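You operate a simulated robot arm through the tools that you are given. There is no shell and no other tool.

The job below is to be done with a simulated two-armed robot. You get a single attempt, and the scene is never put back.

Task
Close both heads of the gap device and zero their read-outs.
Fine: press each zero button only with its spindle touching.
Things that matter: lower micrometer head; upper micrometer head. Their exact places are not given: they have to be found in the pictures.

Only the result counts: the job must be done as asked and must still hold three seconds after the hand-in. Knocking over, shifting, dropping, spilling or breaking anything else fails it.

Robot
Two 7-joint arms with three-finger grippers on one trunk, on a base that drives. Base frame: it is fixed to the floor where the robot stands at the start and does not move with it; the origin is under the middle of the robot, x ahead of it, y to its left, z up; the surface under the hand at the start is at about z = 76.7. Units: cm, rad, N and s.
The left shoulder is at the start at [4.5, 15.4, 99.9], the right one opposite. With the tool pointing down near the work surface each hand reaches from about 24 to 64 cm from the robot's upright axis, wherever it stands, measured 20 degrees to its own side. Places, roughly: lower micrometer head [60, 10, 80]; upper micrometer head [60, 10, 90]. Payload 2.69 kg a hand.
Tool frame (each hand has its own): the origin (TCP) lies between the finger pads and is the grasp point; the fingertips stand 2.9 cm ahead of it; z points along the fingers, y is the line along which they close. The gripper opens to 12 cm. The gripper's body begins 7.8 cm behind the TCP.
Orientation is that of the tool frame in the base frame, as [roll, pitch, yaw] about the fixed x, y, z axes, in that order (R = Rz(yaw) Ry(pitch) Rx(roll)). With the fingers straight down and closing along the base's y, the tool's x points along the base's -x, its y along +y and its z along -z.

Tools
- The arms move only by the tool move_arm. It takes "left_targets", "right_targets" or both (then of equal length, played together; a hand with none holds still); each is a list of rows, each a list of 7 numbers: the turn, a rotation vector about the base's x, y, z in units of 90 degrees (1.0 is 90 degrees), then the shift along the base's x, y, z in units of 150 mm (1.0 is 150 mm), then the finger opening in cm, from 0 to 12. In form: [[ax, ay, az, x, y, z, fingers], ...]. A call has 1 to 20 rows; each row is the pose to reach, as a shift and turn from the pose commanded when the call began. A call with a number of a shift or a turn outside -1 to 1 is refused whole. A row lasts 0.2 s, in which the tool goes at most 5 cm and 0.15 rad; a call with a longer step from one row to the next is refused whole, and so is a gripper value outside its range. A pose out of reach is approached as far as the arm can. The call stops where the force on the tool passes 40 N (or 10 N more than at its start, if that is more) or the arm is blocked; 0.2 s more then pass. Each finger halts on what it meets, pressing with about 45 N; the grip force reading is that of the motor and also rises with nothing between the fingers. The clock runs only during rows and for 0.2 s after the last one: add rows that repeat a pose to give the fingers time. It gives the time, the measured TCP pose, the force on the tool (base axes), the opening and the grip force at its end, in the units of the frame above (readings bear some noise), with the torque about the TCP (base axes, N m) and any sound that the robot's microphone picked up, and new pictures: "show" is both (left out), scene, wrist or none (wrist: the cameras of the hands that moved).
- Cameras (640 x 400 px; columns grow to the right, rows downward): "scene" is now at [16.07, 1.21, 117.52]; the picture's right is [0.11, -0.99, 0.00], its down [-0.31, -0.03, -0.95] and it looks along [0.94, 0.11, -0.31] (base axes); focal length 291 px, centre (320, 200). "left" rides on the left gripper at [6.3, 0, -10.4] in its tool frame; the picture's right is [0.00, 1.00, 0.00], its down [-0.83, 0.00, -0.56] and it looks along [-0.56, 0.00, 0.83] (tool axes); focal length 275 px, centre (320, 200). "right" rides on the right gripper at [6.3, 0, -10.4] in its tool frame; the picture's right is [0.00, 1.00, 0.00], its down [-0.83, 0.00, -0.56] and it looks along [-0.56, 0.00, 0.83] (tool axes); focal length 275 px, centre (320, 200).
- raise_lower(by): slides the trunk up (or, below 0, down) by that many cm; the arms and the scene camera ride with it, the base frame stays. It gives what a move gives, with no picture.
- drive_base(legs): drives the robot by 1 to 6 legs, each [ahead, left, turn to the left] in cm, cm and rad, along the robot's own axes; the way and the turn of a leg run together, so that a leg with both is an arc; at most 150 cm and 3.142 rad a leg. The arms and the cameras ride along, it lands a little off, and it stops where it bumps. It gives what a move gives, and a new picture of the scene camera.
- pan_tilt(pan, tilt): turns the head with the scene camera to pan (to the left, within 1.396 rad either way) and tilt (down, from -0.506 to 1.204), counted from straight ahead of the robot. It gives what a move gives, and a new picture of the scene camera.
- pixel_to_xyz(camera, pixels): there is no depth. For up to 12 entries [column, row, z] of the newest picture of that camera ("zoom" is the newest enlarged one), the place [x, y] in the base frame at which the ray of that pixel passes the height z, good to about 0.2 cm. The clock stands still meanwhile.
- inspect(camera, box): a new picture of the part [left, top, right, bottom] of that camera's present view, enlarged. The clock stands still meanwhile.
- job_done(): hands the job in; it is judged then, once.

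Open the grippers and draw the arms clear of the work before you hand the job in, unless the task says otherwise.

The tools are called after ">>>" by a JSON object that holds its "op" and its "data". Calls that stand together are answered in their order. move_arm: Moves the arms, as the interface text tells. Its arguments: {"type":"object","properties":{"left_targets":{"type":"array"},"right_targets":{"type":"array"},"show":{"type":"string","enum":["both","scene","wrist","none"]}},"required":[]} The other tools are called the same way: raise_lower (by) slides the trunk up or down; drive_base (legs) drives the base; pan_tilt (pan, tilt) turns the head that bears the scene camera; pixel_to_xyz (camera, pixels) gives the place at which the rays of pixels pass given heights; inspect (camera, box) takes an enlarged picture of a part of a camera's view; job_done () hands the job in.

At the start:

```text
t: 0.0
left_position: [39.08, 25.04, 110.55]
left_tool_rot: [-3.141, -0.001, -3.14]
left_force: [-0.7, 1.3, -0.3]
left_moment: [0.0, 0.01, -0.01]
left_grip_width: 11.98
left_grip_force: 0.2
right_position: [33.78, -6.61, 106.67]
right_tool_rot: [-3.142, 0.001, 3.141]
right_force: [0.0, 0.1, 0.4]
right_moment: [0.02, 0.01, 0.02]
right_grip_width: 12.0
right_grip_force: 0.0
trunk travel left (down, up): [-36.7, 7.1]
robot x, y, heading: [0.12, -0.16, 0.001]
head pan, tilt: [0.112, 0.316]
```

scene: 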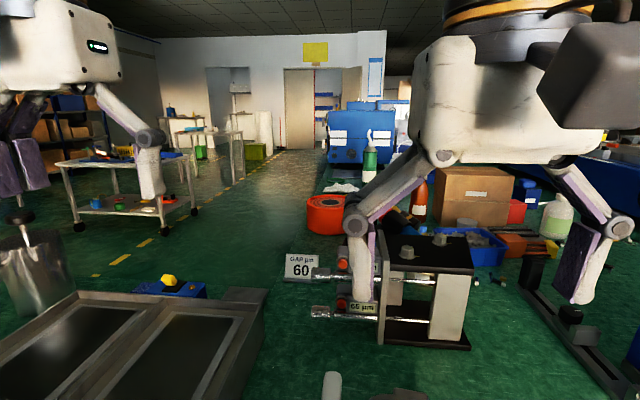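
right: 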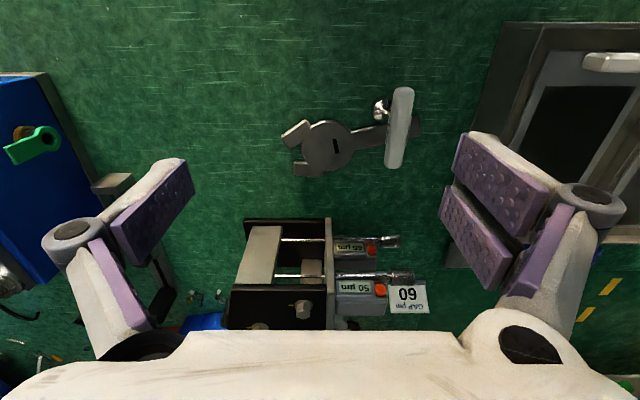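
left: 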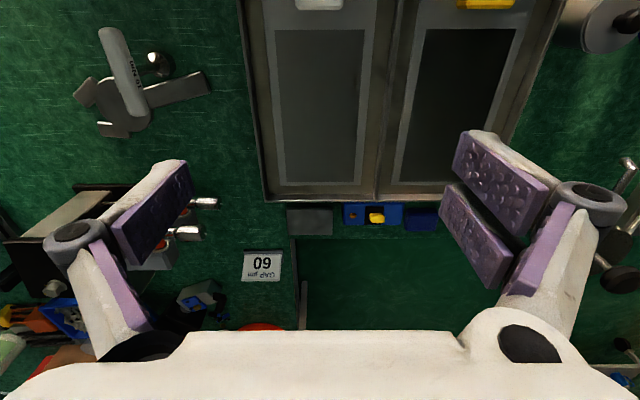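

The device stands around pixel (400,290) in the scene picture, partly behind the right hand; read-outs show "65 µm" and a sign "GAP µm 60". I enlarge these regions first.

>>> {"op": "inspect", "data": {"camera": "scene", "box": [270, 220, 490, 360]}}

>>> {"op": "inspect", "data": {"camera": "right", "box": [220, 200, 440, 340]}}

>>> {"op": "inspect", "data": {"camera": "left", "box": [0, 170, 300, 340]}}

```text
2.86 times, centred on (380, 290) of scene
```

zoom: 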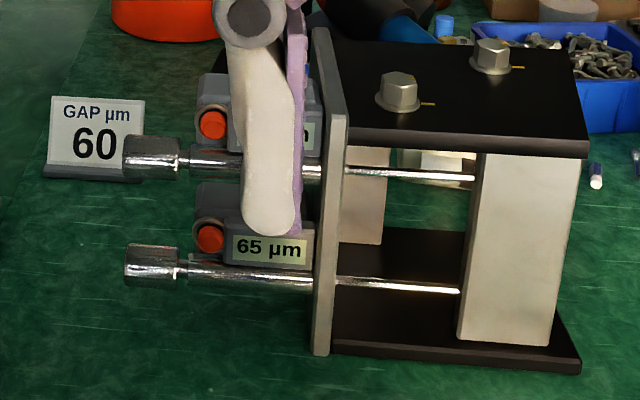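

```text
2.86 times, centred on (330, 270) of right
```

zoom: 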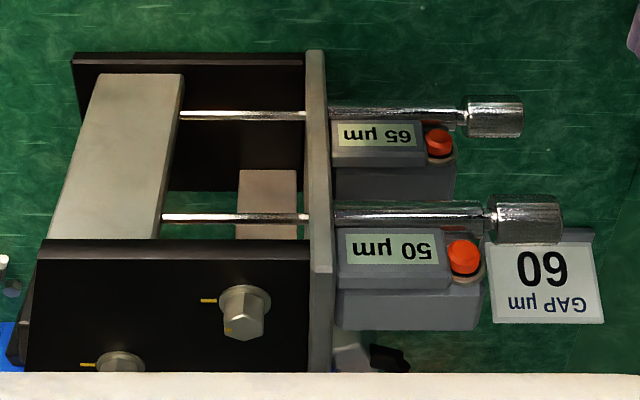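

```text
2.13 times, centred on (150, 255) of left
```

zoom: 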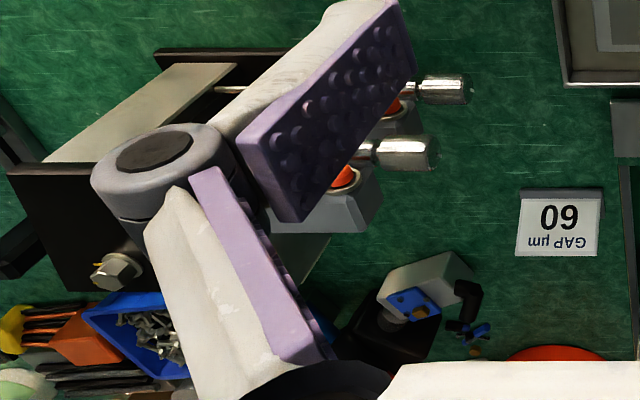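

The right hand blocks the scene view of the device (read-outs: lower 65 µm, upper 50 µm; thimbles near scene pixels (320,275) and (320,313)). I move the right hand off to the right to get a clear view.

>>> {"op": "move_arm", "data": {"right_targets": [[0, 0, 0, -0.1, -0.25, 0.05, 12], [0, 0, 0, -0.2, -0.5, 0.1, 12], [0, 0, 0, -0.3, -0.75, 0.1, 12], [0, 0, 0, -0.3, -1.0, 0.1, 12]], "show": "both"}}

>>> {"op": "inspect", "data": {"camera": "scene", "box": [270, 220, 490, 360]}}

```text
t: 1.0
left_position: [39.09, 25.01, 110.47]
left_tool_rot: [-3.141, 0.001, 3.141]
left_force: [0.5, -0.4, -0.5]
left_moment: [0.05, -0.01, 0.01]
left_grip_width: 11.99
left_grip_force: 0.0
right_position: [29.32, -21.62, 108.27]
right_tool_rot: [3.141, 0.002, -3.141]
right_force: [0.1, -1.3, 0.2]
right_moment: [0.0, 0.01, 0.01]
right_grip_width: 12.03
right_grip_force: 0.0
trunk travel left (down, up): [-36.7, 7.1]
robot x, y, heading: [0.07, -0.25, 0.001]
head pan, tilt: [0.112, 0.316]
```

scene: 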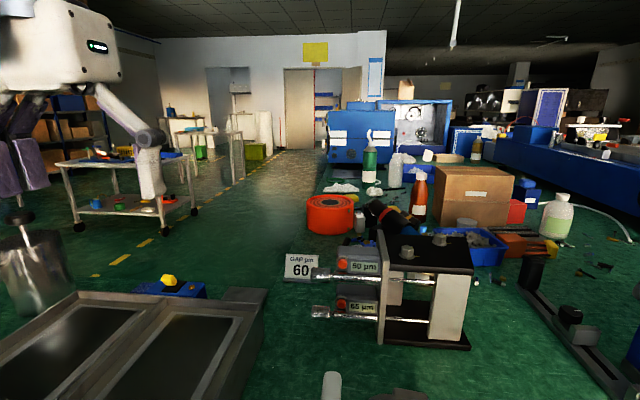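
right: 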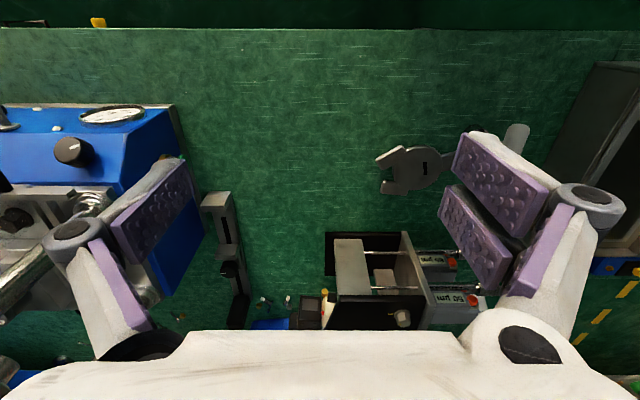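

```text
2.86 times, centred on (380, 290) of scene
```

zoom: 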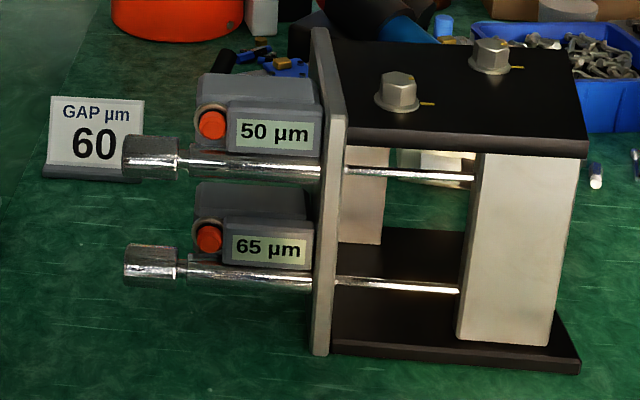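

The device now shows clearly: buttons at zoom (211,125) and (209,239), thimbles at (150,157) and (150,265). I look down with the head to see the objects between robot and device, and enlarge the tool lying in front.

>>> {"op": "pan_tilt", "data": {"pan": 0.15, "tilt": 0.75}}

>>> {"op": "inspect", "data": {"camera": "left", "box": [0, 0, 320, 200]}}

```text
t: 1.9
left_position: [39.1, 25.16, 110.6]
left_tool_rot: [3.141, 0.0, 3.141]
left_force: [-0.3, -0.7, 0.9]
left_moment: [0.0, 0.03, 0.0]
left_grip_width: 12.0
left_grip_force: 0.0
right_position: [29.2, -21.67, 108.3]
right_tool_rot: [3.141, 0.002, 3.141]
right_force: [-0.8, 0.1, 0.4]
right_moment: [0.01, 0.01, 0.02]
right_grip_width: 12.0
right_grip_force: 0.1
trunk travel left (down, up): [-36.7, 7.1]
robot x, y, heading: [0.01, 0.01, 0.004]
head pan, tilt: [0.15, 0.75]
```

scene: 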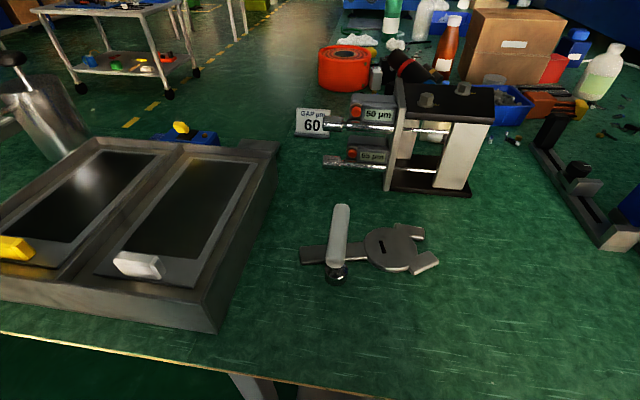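

```text
2.00 times, centred on (160, 100) of left
```

zoom: 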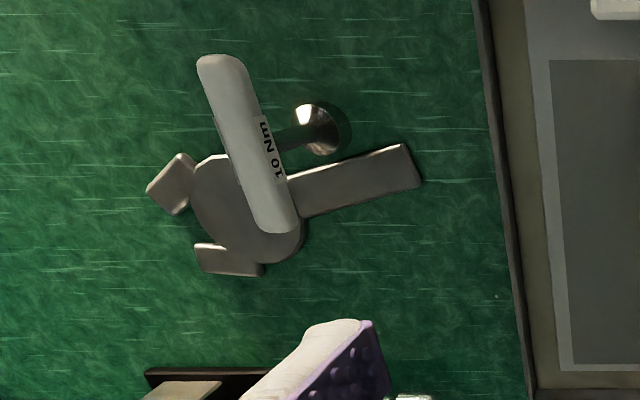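

The thing in front is a 10 Nm torque tool with a raised handle (scene (338,235)). I triangulate it and the thimbles, buttons and tray from the scene and left pictures.

>>> {"op": "pixel_to_xyz", "data": {"camera": "scene", "pixels": [[338, 235, 80], [338, 235, 85], [338, 235, 90], [333, 124, 88], [333, 124, 90], [333, 124, 92], [333, 161, 78], [333, 161, 80], [333, 161, 82], [215, 330, 76.7], [278, 150, 76.7], [278, 150, 82]]}}

>>> {"op": "pixel_to_xyz", "data": {"camera": "left", "pixels": [[122, 72, 80], [122, 72, 85], [122, 72, 90], [192, 233, 88], [192, 233, 90], [192, 233, 92], [206, 203, 78], [206, 203, 80], [206, 203, 82], [267, 198, 76.7], [267, 198, 80], [240, 0, 80]]}}

>>> {"op": "inspect", "data": {"camera": "scene", "box": [280, 60, 520, 210]}}

>>> {"op": "inspect", "data": {"camera": "scene", "box": [270, 180, 470, 305]}}

```text
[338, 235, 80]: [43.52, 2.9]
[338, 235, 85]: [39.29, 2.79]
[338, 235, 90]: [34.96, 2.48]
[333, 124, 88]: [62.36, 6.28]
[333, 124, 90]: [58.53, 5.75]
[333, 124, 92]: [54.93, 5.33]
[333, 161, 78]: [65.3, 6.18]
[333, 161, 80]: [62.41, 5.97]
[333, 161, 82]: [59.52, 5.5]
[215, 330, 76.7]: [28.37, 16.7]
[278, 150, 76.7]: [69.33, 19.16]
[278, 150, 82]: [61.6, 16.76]
```

```text
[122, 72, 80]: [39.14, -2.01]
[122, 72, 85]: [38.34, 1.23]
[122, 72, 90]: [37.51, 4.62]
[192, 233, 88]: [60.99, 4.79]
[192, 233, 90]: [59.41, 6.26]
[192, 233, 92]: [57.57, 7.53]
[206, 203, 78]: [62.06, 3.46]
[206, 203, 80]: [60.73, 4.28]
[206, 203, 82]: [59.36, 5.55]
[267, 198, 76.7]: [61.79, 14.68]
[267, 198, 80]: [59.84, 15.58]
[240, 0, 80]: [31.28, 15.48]
```

```text
2.67 times, centred on (400, 135) of scene
```

zoom: 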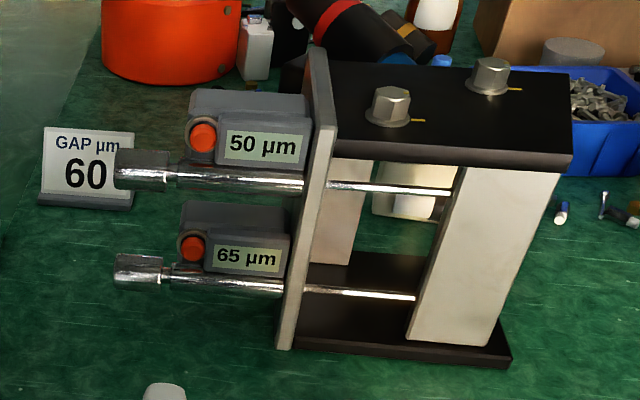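

```text
3.20 times, centred on (370, 242) of scene
```

zoom: 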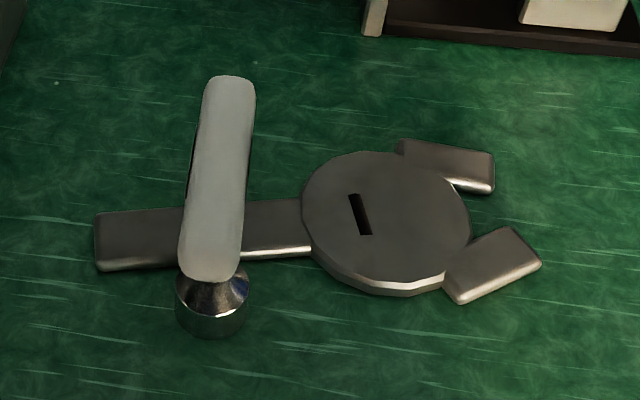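

Triangulating gives upper thimble ≈ (60, 6, 89.3), lower ≈ (60, 5.5, 81.5), torque tool handle ≈ (38, 2, 86), tray edge y≈16 up to z≈83. I'll approach with the left hand from the front-above (fingers closing in the xz-plane), turning about the thimble axis y; first the reorientation high up.

>>> {"op": "move_arm", "data": {"left_targets": [[0.033, -0.033, -0.079, 0.04, -0.08, 0, 10], [0.065, -0.065, -0.157, 0.08, -0.17, 0, 9], [0.098, -0.098, -0.236, 0.12, -0.25, 0, 8], [0.13, -0.13, -0.315, 0.16, -0.33, 0, 7], [0.163, -0.163, -0.393, 0.2, -0.42, -0.02, 6], [0.196, -0.196, -0.472, 0.24, -0.5, -0.05, 6], [0.228, -0.228, -0.551, 0.28, -0.58, -0.1, 6], [0.261, -0.261, -0.629, 0.32, -0.67, -0.15, 6], [0.293, -0.293, -0.708, 0.36, -0.75, -0.2, 6], [0.326, -0.326, -0.787, 0.4, -0.83, -0.25, 6], [0.358, -0.358, -0.865, 0.43, -0.92, -0.3, 6], [0.391, -0.391, -0.944, 0.47, -1.0, -0.35, 6], [0.391, -0.391, -0.944, 0.47, -1.0, -0.35, 6], [0.391, -0.391, -0.944, 0.47, -1.0, -0.35, 6]]}}

```text
t: 4.9
left_position: [46.1, 10.06, 105.35]
left_tool_rot: [2.355, 0.0, 1.57]
left_force: [-0.3, 0.0, -0.7]
left_moment: [0.01, 0.02, -0.03]
left_grip_width: 5.99
left_grip_force: 0.1
right_position: [29.26, -21.65, 108.1]
right_tool_rot: [3.14, 0.003, -3.141]
right_force: [0.6, 0.5, -0.3]
right_moment: [0.01, -0.01, 0.0]
right_grip_width: 12.01
right_grip_force: 0.1
trunk travel left (down, up): [-36.7, 7.1]
robot x, y, heading: [-0.25, -0.09, 0.005]
head pan, tilt: [0.15, 0.75]
```

scene: 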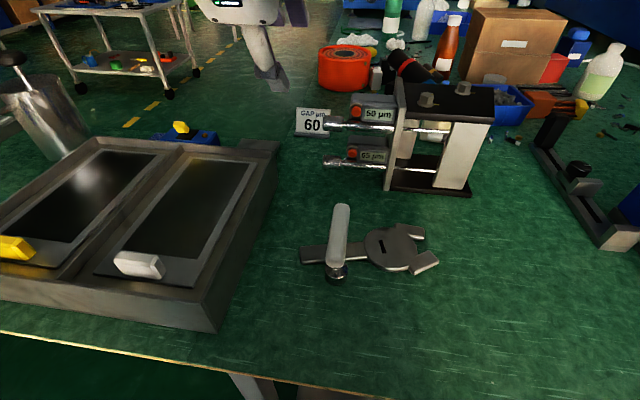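
left: 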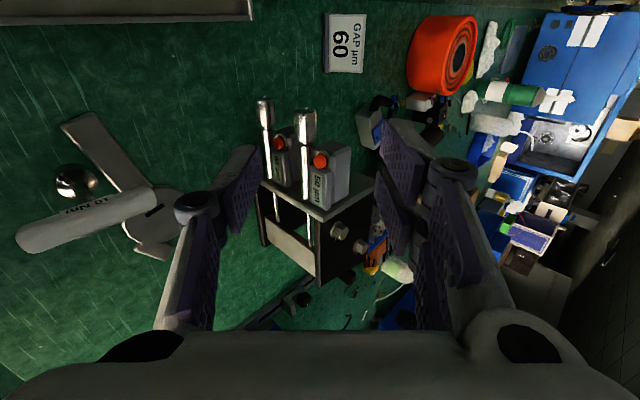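

The left camera sees both thimbles (upper (306,125), lower (265,112)). I enlarge them to pick exact pixels.

>>> {"op": "inspect", "data": {"camera": "left", "box": [230, 80, 390, 180]}}

>>> {"op": "inspect", "data": {"camera": "scene", "box": [310, 80, 406, 190]}}

```text
4.00 times, centred on (310, 130) of left
```

zoom: 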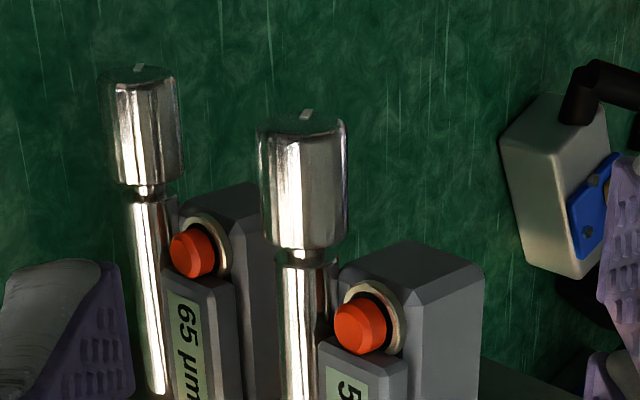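

```text
3.64 times, centred on (358, 135) of scene
```

zoom: 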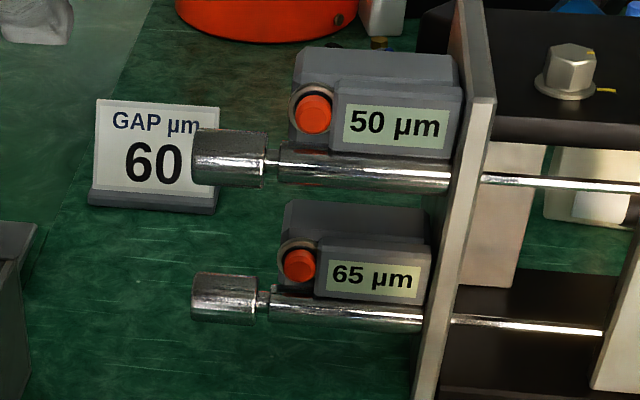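

I feed the refined pixels of the knobs (ends) and buttons of both cameras into the ray tool at bracketing heights.

>>> {"op": "pixel_to_xyz", "data": {"camera": "left", "pixels": [[305.5, 125.5, 88], [305.5, 125.5, 91], [265.75, 111.75, 80], [265.75, 111.75, 83], [305.5, 111.25, 89.5], [306.75, 141.25, 89.5], [264.25, 98, 81], [267, 126.25, 81], [320, 161.75, 88], [320, 161.75, 92], [278, 142.5, 80], [278, 142.5, 84]]}}

>>> {"op": "pixel_to_xyz", "data": {"camera": "scene", "pixels": [[333.3, 123.5, 88], [333.3, 123.5, 91], [331.35, 161.9, 80], [331.35, 161.9, 83], [323.1, 123.5, 89.5], [343.4, 123.5, 89.5], [322.8, 161.9, 81], [340.7, 161.9, 81], [355.8, 111.1, 88], [355.8, 111.1, 92], [352, 152.9, 80], [352, 152.9, 84]]}}

```text
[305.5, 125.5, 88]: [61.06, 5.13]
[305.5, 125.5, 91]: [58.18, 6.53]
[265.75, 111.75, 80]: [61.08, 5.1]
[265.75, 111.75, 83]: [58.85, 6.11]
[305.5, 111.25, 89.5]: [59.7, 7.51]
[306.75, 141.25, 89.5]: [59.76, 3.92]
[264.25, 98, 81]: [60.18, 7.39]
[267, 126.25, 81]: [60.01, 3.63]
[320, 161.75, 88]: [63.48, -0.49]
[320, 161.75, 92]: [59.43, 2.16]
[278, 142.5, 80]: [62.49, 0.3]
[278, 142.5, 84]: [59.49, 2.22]
```

```text
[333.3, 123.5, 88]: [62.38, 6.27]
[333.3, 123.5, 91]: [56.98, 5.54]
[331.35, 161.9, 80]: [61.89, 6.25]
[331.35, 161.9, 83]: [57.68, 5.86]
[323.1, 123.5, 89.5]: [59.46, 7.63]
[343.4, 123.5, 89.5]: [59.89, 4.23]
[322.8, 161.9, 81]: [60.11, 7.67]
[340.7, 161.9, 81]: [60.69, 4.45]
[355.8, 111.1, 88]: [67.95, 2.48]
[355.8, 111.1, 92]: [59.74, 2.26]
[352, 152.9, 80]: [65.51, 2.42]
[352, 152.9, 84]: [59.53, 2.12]
```

Refined: upper knob axis ≈ (59.6, y 4–7.5, 89.55), lower ≈ (60, y 4–7.5, 81.4), buttons ≈ (59.2, 2.3, 92.2) and (59.4, 2.3, 84.05). I move the left hand to a pre-grasp 7 cm back from the upper knob at 55° slope.

>>> {"op": "move_arm", "data": {"left_targets": [[0, 0.04, 0, 0.15, -0.06, -0.16, 6], [0, 0.08, 0, 0.3, -0.13, -0.33, 5], [0, 0.111, 0, 0.45, -0.2, -0.5, 5], [0, 0.111, 0, 0.55, -0.24, -0.6, 5], [0, 0.111, 0, 0.63, -0.263, -0.67, 5], [0, 0.111, 0, 0.63, -0.263, -0.67, 5]]}}

```text
t: 6.3
left_position: [55.62, 6.07, 95.2]
left_tool_rot: [2.53, -0.001, 1.57]
left_force: [-0.3, 0.2, 0.4]
left_moment: [-0.03, -0.01, -0.01]
left_grip_width: 5.0
left_grip_force: 0.0
right_position: [29.26, -21.6, 108.19]
right_tool_rot: [-3.141, 0.003, 3.141]
right_force: [0.4, 0.0, 0.8]
right_moment: [-0.02, -0.01, 0.01]
right_grip_width: 12.01
right_grip_force: 0.1
trunk travel left (down, up): [-36.7, 7.1]
robot x, y, heading: [-0.31, -0.25, 0.002]
head pan, tilt: [0.15, 0.75]
```

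scene: 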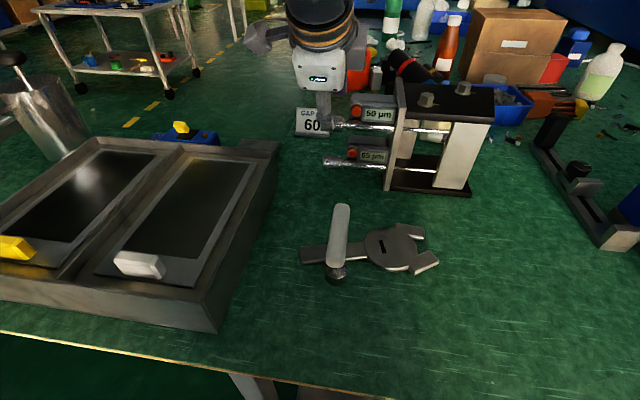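
left: 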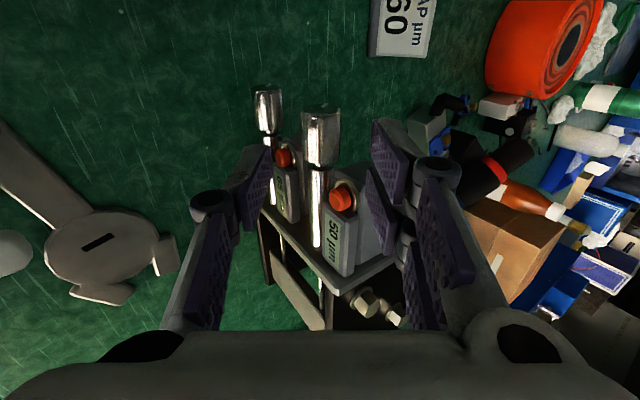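

The knob sits at column 321, centred between the fingers (centre line 320). I advance 6.3 cm along the fingers with the gripper still open.

>>> {"op": "move_arm", "data": {"left_targets": [[0, 0, 0, 0.06, 0, -0.086, 5], [0, 0, 0, 0.12, 0, -0.172, 5], [0, 0, 0, 0.18, 0, -0.258, 5], [0, 0, 0, 0.241, 0, -0.344, 5], [0, 0, 0, 0.241, 0, -0.344, 5]]}}

>>> {"op": "inspect", "data": {"camera": "left", "box": [200, 50, 440, 200]}}

```text
t: 7.5
left_position: [59.25, 6.11, 90.01]
left_tool_rot: [2.531, 0.001, 1.568]
left_force: [0.3, 0.1, 0.0]
left_moment: [0.02, 0.01, 0.03]
left_grip_width: 5.01
left_grip_force: 0.0
right_position: [29.29, -21.57, 108.25]
right_tool_rot: [3.141, 0.0, 3.141]
right_force: [-0.3, -0.2, 0.8]
right_moment: [0.02, 0.0, -0.01]
right_grip_width: 12.0
right_grip_force: 0.1
trunk travel left (down, up): [-36.7, 7.1]
robot x, y, heading: [-0.33, 0.19, -0.001]
head pan, tilt: [0.15, 0.75]
```

scene: 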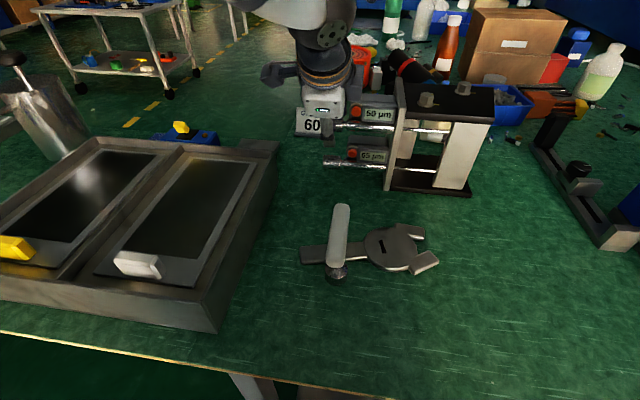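
left: 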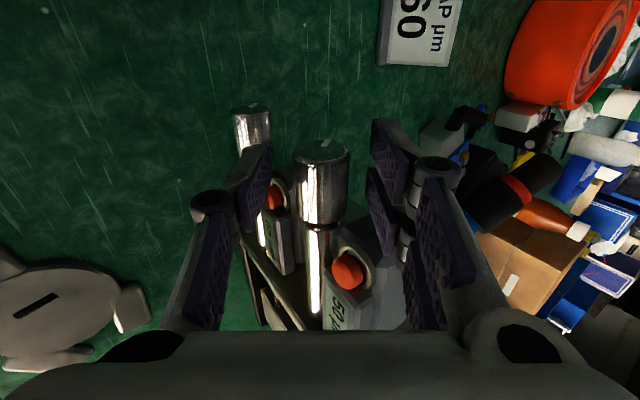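

```text
2.67 times, centred on (320, 125) of left
```

zoom: 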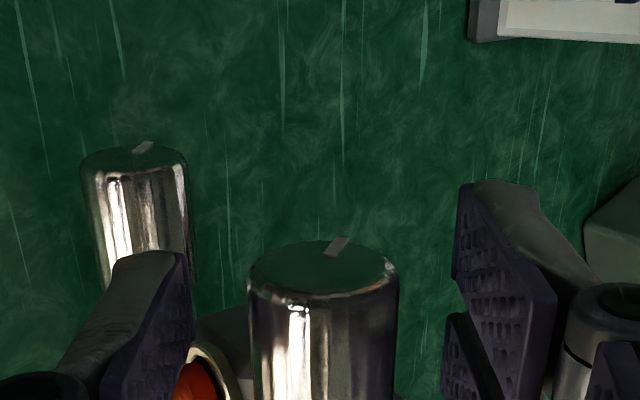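

The open fingers straddle the upper knob (cols 295–350, centre ≈ 322). I nudge 0.1 cm to centre and close the fingers.

>>> {"op": "move_arm", "data": {"left_targets": [[0, 0, 0, 0.005, 0, 0.004, 4], [0, 0, 0, 0.005, 0, 0.004, 3], [0, 0, 0, 0.005, 0, 0.004, 2], [0, 0, 0, 0.005, 0, 0.004, 1.5], [0, 0, 0, 0.005, 0, 0.004, 1.5]]}}

>>> {"op": "inspect", "data": {"camera": "scene", "box": [310, 80, 406, 190]}}

>>> {"op": "inspect", "data": {"camera": "left", "box": [200, 80, 440, 230]}}

```text
t: 8.7
left_position: [59.42, 6.16, 90.09]
left_tool_rot: [2.53, -0.001, 1.571]
left_force: [-0.3, 0.3, -0.9]
left_moment: [0.08, 0.01, 0.32]
left_grip_width: 2.47
left_grip_force: 45.3
right_position: [29.4, -21.64, 108.24]
right_tool_rot: [3.141, 0.0, 3.141]
right_force: [-0.5, -0.3, 0.7]
right_moment: [0.01, 0.0, 0.01]
right_grip_width: 11.99
right_grip_force: 0.0
trunk travel left (down, up): [-36.7, 7.1]
robot x, y, heading: [-0.01, -0.08, -0.0]
head pan, tilt: [0.15, 0.75]
```

scene: 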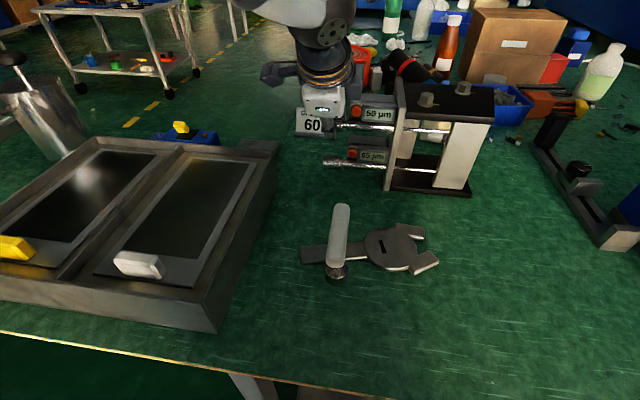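
left: 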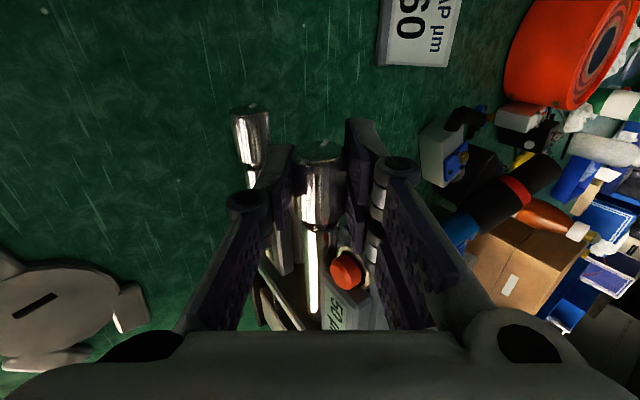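

```text
3.64 times, centred on (358, 135) of scene
```

zoom: 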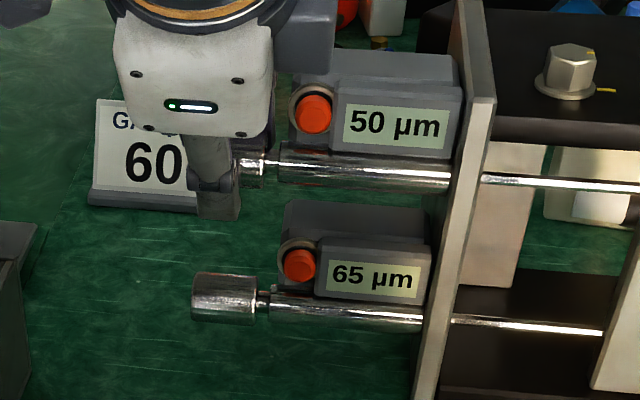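

```text
2.67 times, centred on (320, 155) of left
```

zoom: 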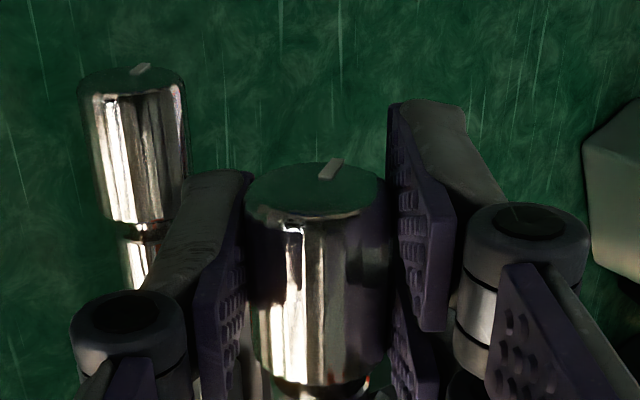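

The knob is gripped (2.47 cm, forces ≈ 0), upper still reads 50 µm. I turn it 8° clockwise (hand going down about the knob axis) and check the read-out.

>>> {"op": "move_arm", "data": {"left_targets": [[0, -0.044, 0, -0.0018, 0, -0.0015, 1.5], [0, -0.0889, 0, -0.0036, 0, -0.0029, 1.5], [0, -0.0889, 0, -0.0036, 0, -0.0029, 1.5]], "show": "scene"}}

>>> {"op": "inspect", "data": {"camera": "scene", "box": [310, 80, 406, 190]}}

>>> {"op": "inspect", "data": {"camera": "left", "box": [200, 80, 440, 230]}}

```text
t: 9.5
left_position: [59.26, 6.08, 90.01]
left_tool_rot: [2.394, 0.0, 1.571]
left_force: [-3.6, -0.8, -5.3]
left_moment: [0.2, 0.08, 0.46]
left_grip_width: 2.47
left_grip_force: 45.2
right_position: [29.25, -21.49, 108.23]
right_tool_rot: [-3.141, -0.001, -3.141]
right_force: [-0.4, 0.3, 1.2]
right_moment: [-0.02, 0.01, -0.02]
right_grip_width: 11.98
right_grip_force: 0.0
trunk travel left (down, up): [-36.7, 7.1]
robot x, y, heading: [0.09, 0.07, 0.001]
head pan, tilt: [0.15, 0.75]
```

scene: 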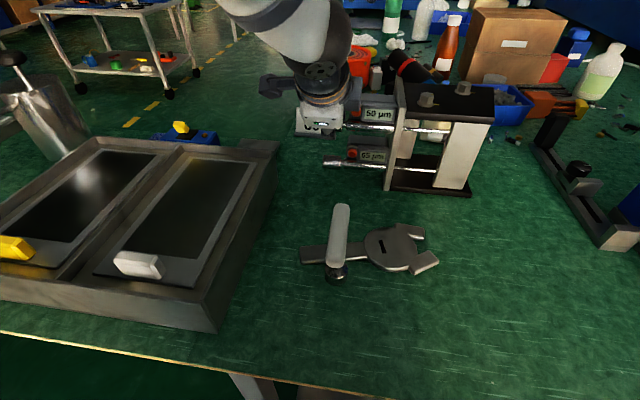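

```text
3.64 times, centred on (358, 135) of scene
```

zoom: 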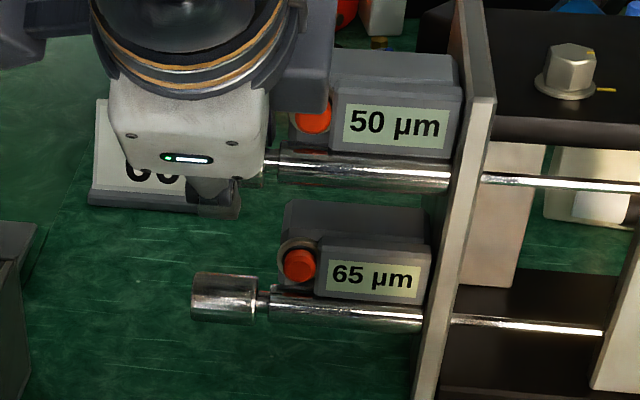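

```text
2.67 times, centred on (320, 155) of left
```

zoom: 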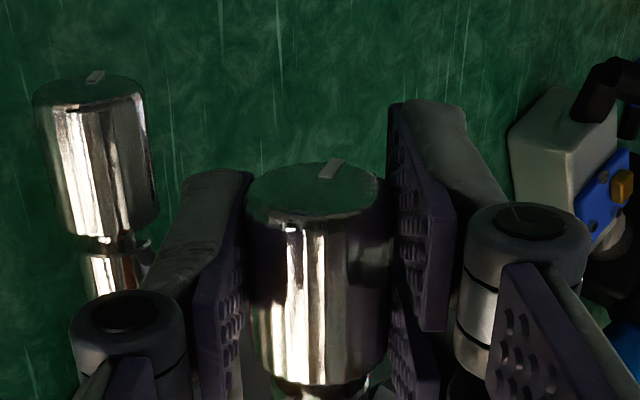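

The index mark on the knob turned with the hand but the read-out still says 50 µm (coarse steps or slow updates). A small side force (-6 N) shows the axis is a bit farther ahead; I turn another 8° with corrected pivot.

>>> {"op": "move_arm", "data": {"left_targets": [[0, -0.044, 0, -0.004, 0, -0.0043, 1.5], [0, -0.0889, 0, -0.008, 0, -0.0085, 1.5], [0, -0.0889, 0, -0.008, 0, -0.0085, 1.5]], "show": "none"}}

>>> {"op": "inspect", "data": {"camera": "scene", "box": [310, 80, 406, 190]}}

>>> {"op": "inspect", "data": {"camera": "left", "box": [200, 80, 440, 230]}}

```text
t: 10.3
left_position: [59.22, 6.13, 89.77]
left_tool_rot: [2.254, -0.001, 1.572]
left_force: [1.4, -5.2, -12.1]
left_moment: [0.66, 0.06, 0.96]
left_grip_width: 2.47
left_grip_force: 45.2
left hand out of reach, approached as far as the arm can: row 2
right_position: [29.51, -21.6, 108.17]
right_tool_rot: [3.14, -0.001, 3.141]
right_force: [-0.3, 0.8, 0.9]
right_moment: [0.0, -0.01, 0.0]
right_grip_width: 11.99
right_grip_force: 0.0
trunk travel left (down, up): [-36.7, 7.1]
robot x, y, heading: [0.26, 0.19, -0.001]
head pan, tilt: [0.15, 0.75]
```

```text
3.64 times, centred on (358, 135) of scene
```

zoom: 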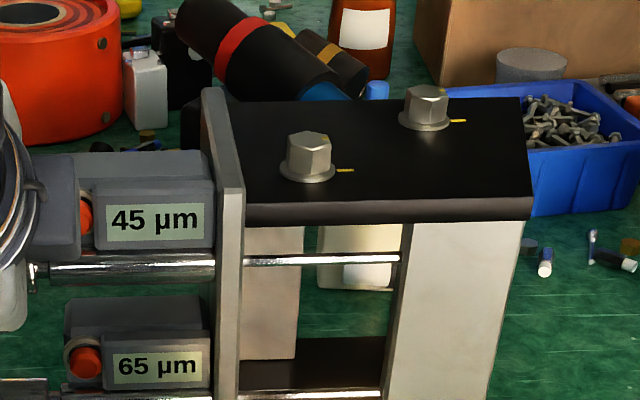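

```text
2.67 times, centred on (320, 155) of left
```

zoom: 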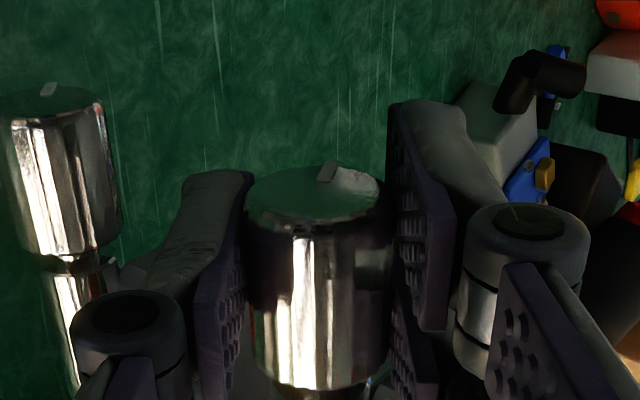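

The upper read-out dropped to 45 µm, so this direction closes it; roughly 100 µm per turn. The scene view has shifted and the left arm reported out of reach, so I re-set the head and look.

>>> {"op": "pan_tilt", "data": {"pan": 0.15, "tilt": 0.65}}

```text
t: 11.0
left_position: [59.1, 6.21, 89.89]
left_tool_rot: [2.256, 0.0, 1.571]
left_force: [-1.7, -1.4, -23.2]
left_moment: [0.43, 0.16, 0.6]
left_grip_width: 2.48
left_grip_force: 44.7
right_position: [29.43, -21.45, 108.15]
right_tool_rot: [-3.141, 0.001, -3.14]
right_force: [0.0, -0.1, 0.6]
right_moment: [0.01, 0.01, 0.0]
right_grip_width: 12.0
right_grip_force: 0.0
trunk travel left (down, up): [-36.7, 7.1]
robot x, y, heading: [0.14, -0.28, 0.003]
head pan, tilt: [0.15, 0.649]
```

scene: 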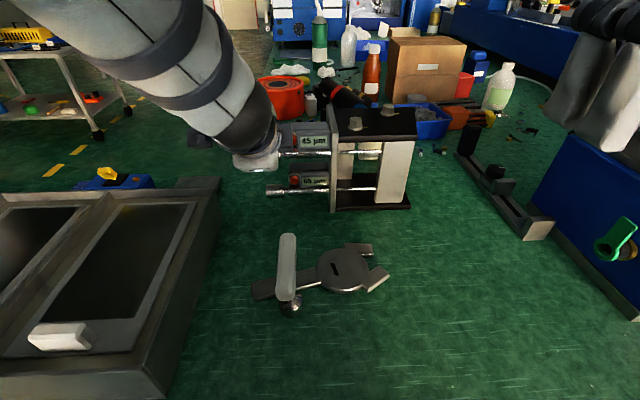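

The force on the hand grew to -23 N in z and the picture is turned about 0.2 rad against expectation. I test with a known point (lower button at about (296,181)) whether the camera model still fits.

>>> {"op": "inspect", "data": {"camera": "scene", "box": [220, 110, 380, 210]}}

>>> {"op": "pixel_to_xyz", "data": {"camera": "scene", "pixels": [[296, 181, 84], [275, 190, 81.4]]}}

```text
4.00 times, centred on (300, 160) of scene
```

zoom: 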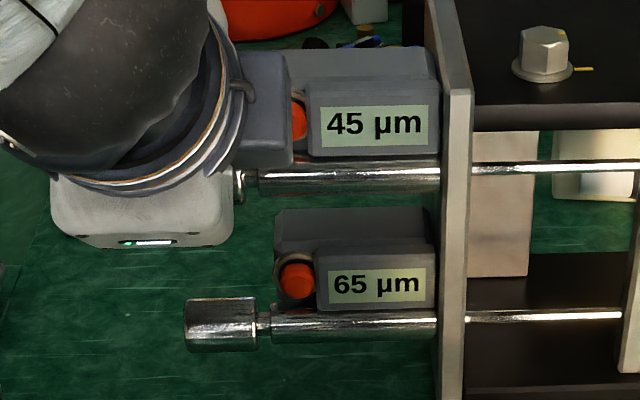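

```text
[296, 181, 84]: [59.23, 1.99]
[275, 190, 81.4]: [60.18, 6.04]
```

The camera model still fits (device has not moved; lower knob at (60.2, 6.0)). I release the upper knob and back off along the finger axis to re-plan with a hand coming from upper-left, giving more turning range.

>>> {"op": "move_arm", "data": {"left_targets": [[0, 0, 0, 0, 0, 0, 3.5], [0, 0, 0, 0, 0, 0, 5], [0, 0, 0, 0, 0, 0, 5], [0, 0, 0, -0.12, 0, 0.1, 5], [0, 0, 0, -0.24, 0, 0.2, 5], [0, 0, 0, -0.36, 0, 0.3, 5], [0, 0, 0, -0.45, 0, 0.4, 5], [0, 0, 0, -0.45, 0, 0.5, 5], [0, 0, 0, -0.45, 0, 0.5, 5]]}}

>>> {"op": "inspect", "data": {"camera": "left", "box": [200, 50, 440, 200]}}

```text
t: 13.0
left_position: [52.39, 6.06, 97.48]
left_tool_rot: [2.251, -0.001, 1.57]
left_force: [0.6, -0.3, 0.1]
left_moment: [-0.01, 0.0, 0.0]
left_grip_width: 5.02
left_grip_force: 0.1
right_position: [29.33, -21.59, 108.22]
right_tool_rot: [3.14, 0.002, -3.141]
right_force: [0.1, -0.4, -0.3]
right_moment: [0.0, -0.01, -0.01]
right_grip_width: 11.99
right_grip_force: 0.0
trunk travel left (down, up): [-36.7, 7.1]
robot x, y, heading: [0.01, -0.0, 0.006]
head pan, tilt: [0.15, 0.649]
```

scene: 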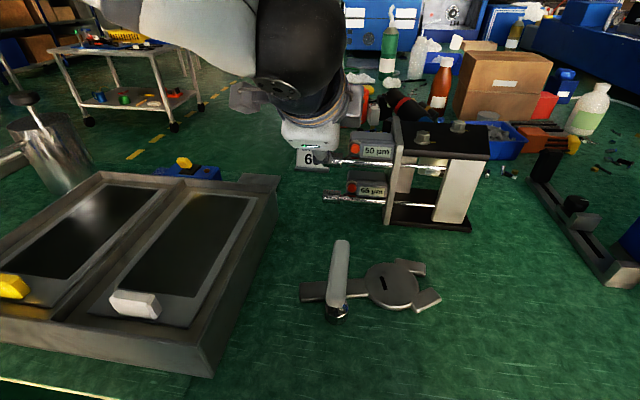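
left: 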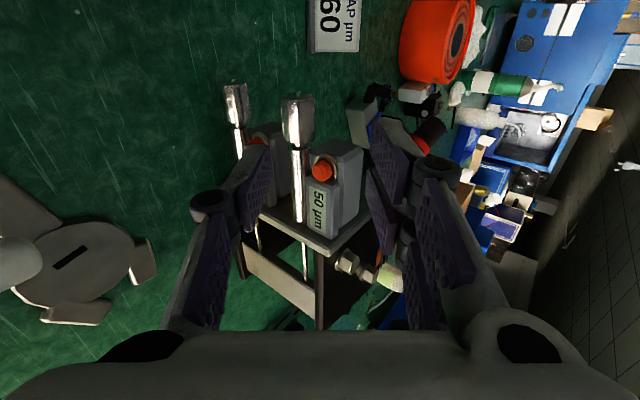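

```text
2.67 times, centred on (320, 125) of left
```

zoom: 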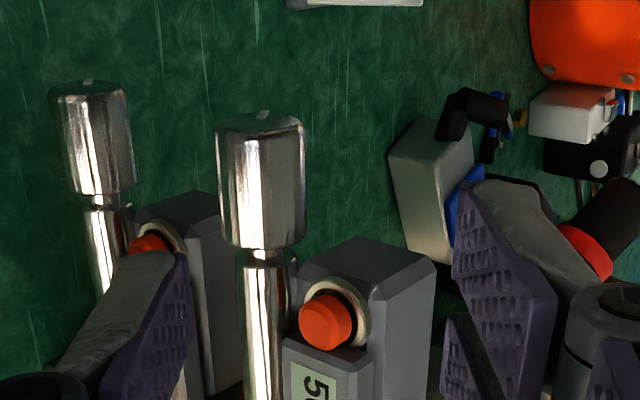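

After release the read-out is back at 50 µm, and the picture suggests the upper knob's mark went back too. I zoom in on both end marks to compare.

>>> {"op": "inspect", "data": {"camera": "left", "box": [210, 70, 330, 145]}}

>>> {"op": "inspect", "data": {"camera": "scene", "box": [310, 100, 490, 230]}}

```text
5.33 times, centred on (270, 108) of left
```

zoom: 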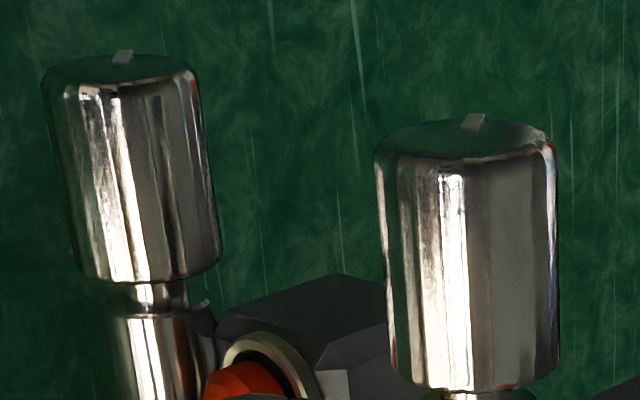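

```text
3.08 times, centred on (400, 165) of scene
```

zoom: 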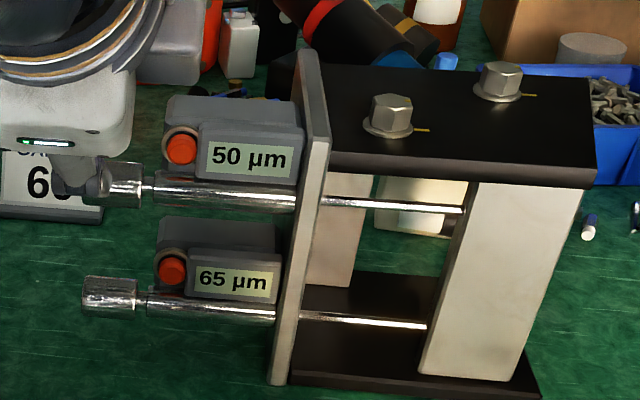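

Both end marks look alike again, so the upper knob sprang back on release. I need a cleaner test with a steeper, reachable hand; I move to a pre-grasp 7 cm above the upper knob at 80° slope.

>>> {"op": "move_arm", "data": {"left_targets": [[0, 0.07, 0, 0.05, 0, 0.03, 5], [0, 0.15, 0, 0.11, 0, 0.05, 5], [0, 0.23, 0, 0.18, 0, 0.05, 5], [0, 0.31, 0, 0.25, 0, 0.03, 5], [0, 0.39, 0, 0.33, 0, 0.0, 5], [0, 0.4556, 0, 0.407, 0, -0.065, 5], [0, 0.4556, 0, 0.407, 0, -0.065, 5]]}}

>>> {"op": "inspect", "data": {"camera": "left", "box": [200, 50, 440, 200]}}

```text
t: 14.6
left_position: [58.26, 6.08, 96.54]
left_tool_rot: [2.969, 0.0, 1.569]
left_force: [0.1, -0.3, 0.3]
left_moment: [0.01, 0.0, 0.01]
left_grip_width: 4.99
left_grip_force: 0.1
right_position: [29.3, -21.48, 108.2]
right_tool_rot: [3.141, 0.002, 3.14]
right_force: [-0.4, 0.5, 0.2]
right_moment: [0.02, -0.03, 0.0]
right_grip_width: 12.0
right_grip_force: 0.0
trunk travel left (down, up): [-36.7, 7.1]
robot x, y, heading: [0.19, -0.03, -0.001]
head pan, tilt: [0.15, 0.649]
```

scene: 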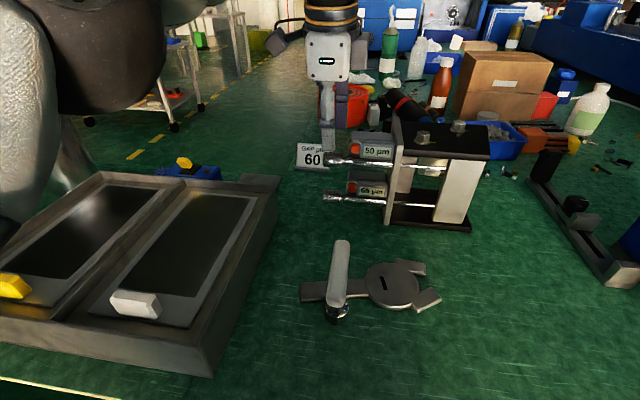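
left: 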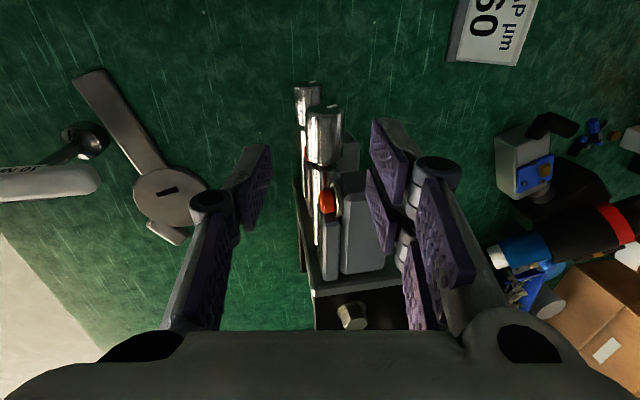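

```text
2.67 times, centred on (320, 125) of left
```

zoom: 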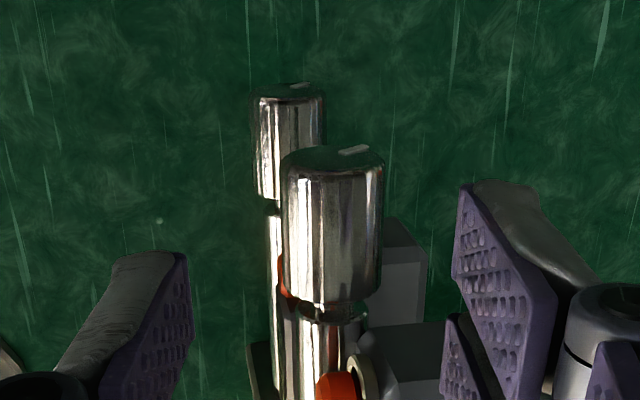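

The knob is about 0.3 cm toward the right finger (zoom col 332). I descend with that correction, fingers open, then close on the knob.

>>> {"op": "move_arm", "data": {"left_targets": [[0, 0, 0, 0.03, 0, -0.1, 5], [0, 0, 0, 0.06, 0, -0.2, 5], [0, 0, 0, 0.08, 0, -0.31, 5], [0, 0, 0, 0.091, 0, -0.41, 5], [0, 0, 0, 0.091, 0, -0.41, 5]], "show": "none"}}

>>> {"op": "inspect", "data": {"camera": "left", "box": [200, 80, 440, 230]}}

>>> {"op": "inspect", "data": {"camera": "scene", "box": [310, 100, 490, 230]}}

```text
t: 15.8
left_position: [59.77, 6.15, 90.36]
left_tool_rot: [2.967, 0.001, 1.573]
left_force: [1.3, -0.1, -1.1]
left_moment: [0.02, 0.02, 0.03]
left_grip_width: 5.01
left_grip_force: 0.1
right_position: [29.2, -21.57, 108.25]
right_tool_rot: [3.141, 0.003, 3.141]
right_force: [-0.4, -0.2, 0.3]
right_moment: [0.01, -0.02, -0.04]
right_grip_width: 12.02
right_grip_force: 0.1
trunk travel left (down, up): [-36.7, 7.1]
robot x, y, heading: [-0.35, 0.16, -0.0]
head pan, tilt: [0.15, 0.649]
```

```text
2.67 times, centred on (320, 155) of left
```

zoom: 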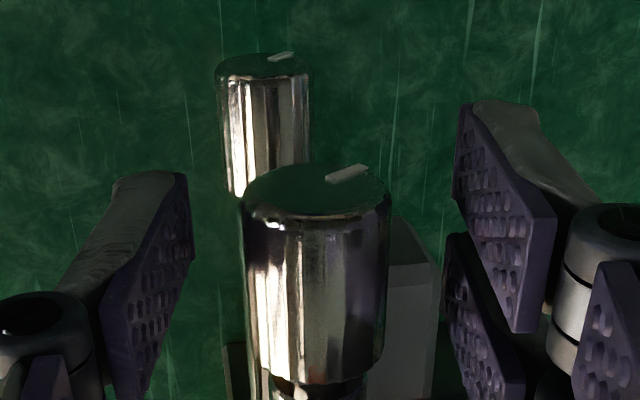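

```text
3.08 times, centred on (400, 165) of scene
```

zoom: 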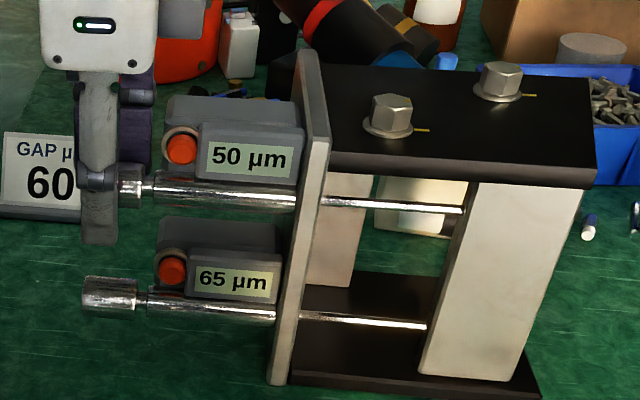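

Knob well centred between the fingers. I close, then turn clockwise by 10° and read forces and display.

>>> {"op": "move_arm", "data": {"left_targets": [[0, 0, 0, 0, 0, 0, 3.5], [0, 0, 0, 0, 0, 0, 2], [0, 0, 0, 0, 0, 0, 1.5], [0, 0, 0, 0, 0, 0, 1.5]], "show": "none"}}

>>> {"op": "move_arm", "data": {"left_targets": [[0, -0.0278, 0, -0.0022, 0, -0.0005, 1.5], [0, -0.0556, 0, -0.0045, 0, -0.001, 1.5], [0, -0.0833, 0, -0.0067, 0, -0.0017, 1.5], [0, -0.1111, 0, -0.009, 0, -0.0024, 1.5], [0, -0.1111, 0, -0.009, 0, -0.0024, 1.5]], "show": "none"}}

>>> {"op": "inspect", "data": {"camera": "scene", "box": [310, 100, 490, 230]}}

>>> {"op": "inspect", "data": {"camera": "left", "box": [200, 80, 440, 230]}}

```text
t: 16.8
left_position: [59.68, 6.15, 90.32]
left_tool_rot: [2.968, -0.001, 1.571]
left_force: [-3.5, -0.4, -2.2]
left_moment: [0.06, 0.08, 0.58]
left_grip_width: 2.49
left_grip_force: 45.5
right_position: [29.31, -21.56, 108.27]
right_tool_rot: [3.141, 0.0, 3.141]
right_force: [-0.7, -0.2, 0.0]
right_moment: [0.02, -0.02, 0.04]
right_grip_width: 11.97
right_grip_force: 0.0
trunk travel left (down, up): [-36.7, 7.1]
robot x, y, heading: [-0.18, 0.46, 0.001]
head pan, tilt: [0.15, 0.649]
```

```text
t: 18.0
left_position: [59.54, 6.2, 90.26]
left_tool_rot: [2.793, 0.001, 1.571]
left_force: [-12.9, 0.8, -6.1]
left_moment: [-0.48, 0.14, 0.62]
left_grip_width: 2.48
left_grip_force: 45.0
right_position: [29.11, -21.59, 108.26]
right_tool_rot: [3.14, 0.002, 3.142]
right_force: [0.0, 0.5, -1.0]
right_moment: [0.0, 0.01, 0.01]
right_grip_width: 11.99
right_grip_force: 0.0
trunk travel left (down, up): [-36.7, 7.1]
robot x, y, heading: [-0.42, -0.1, 0.005]
head pan, tilt: [0.15, 0.649]
```

```text
3.08 times, centred on (400, 165) of scene
```

zoom: 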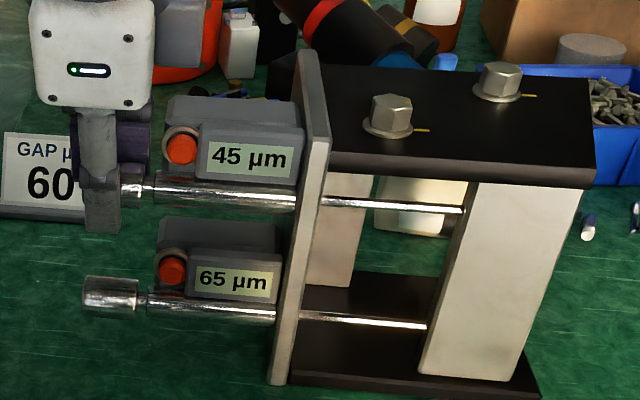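

```text
2.67 times, centred on (320, 155) of left
```

zoom: 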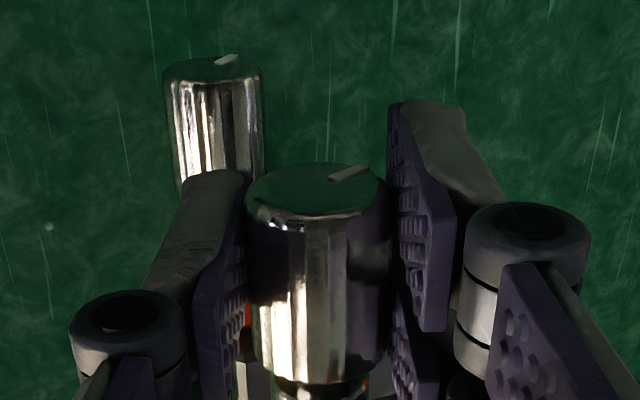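

Now 45 µm after 10°; computed torque about the knob axis is ≈0.03 N·m, i.e. the knob turns freely, while a side force of -13 N says I should shift a bit toward -x. I correct and turn another 10°.

>>> {"op": "move_arm", "data": {"left_targets": [[0, -0.0278, 0, -0.007, 0, -0.002, 1.5], [0, -0.0556, 0, -0.011, 0, -0.004, 1.5], [0, -0.0833, 0, -0.0145, 0, -0.006, 1.5], [0, -0.1111, 0, -0.0179, 0, -0.0077, 1.5], [0, -0.1111, 0, -0.0179, 0, -0.0077, 1.5]], "show": "none"}}

>>> {"op": "inspect", "data": {"camera": "scene", "box": [310, 100, 490, 230]}}

```text
t: 19.2
left_position: [59.33, 6.09, 90.13]
left_tool_rot: [2.616, 0.001, 1.57]
left_force: [-9.9, 2.0, -6.1]
left_moment: [-0.3, 0.11, 0.66]
left_grip_width: 2.5
left_grip_force: 44.8
right_position: [29.2, -21.55, 108.23]
right_tool_rot: [3.141, 0.003, -3.14]
right_force: [-0.3, -0.1, -0.2]
right_moment: [0.0, 0.02, 0.02]
right_grip_width: 12.03
right_grip_force: 0.0
trunk travel left (down, up): [-36.7, 7.1]
robot x, y, heading: [-0.25, -0.17, 0.002]
head pan, tilt: [0.15, 0.649]
```

```text
3.08 times, centred on (400, 165) of scene
```

zoom: 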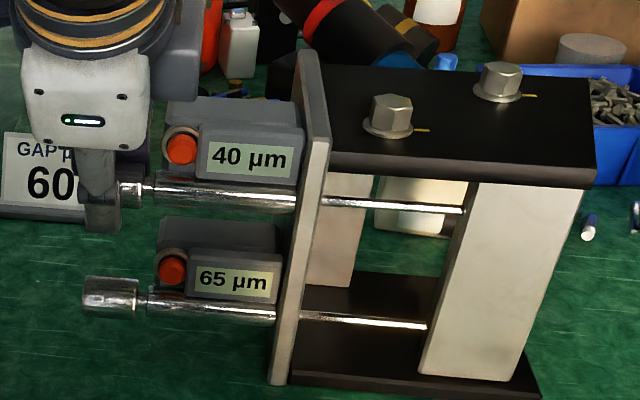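

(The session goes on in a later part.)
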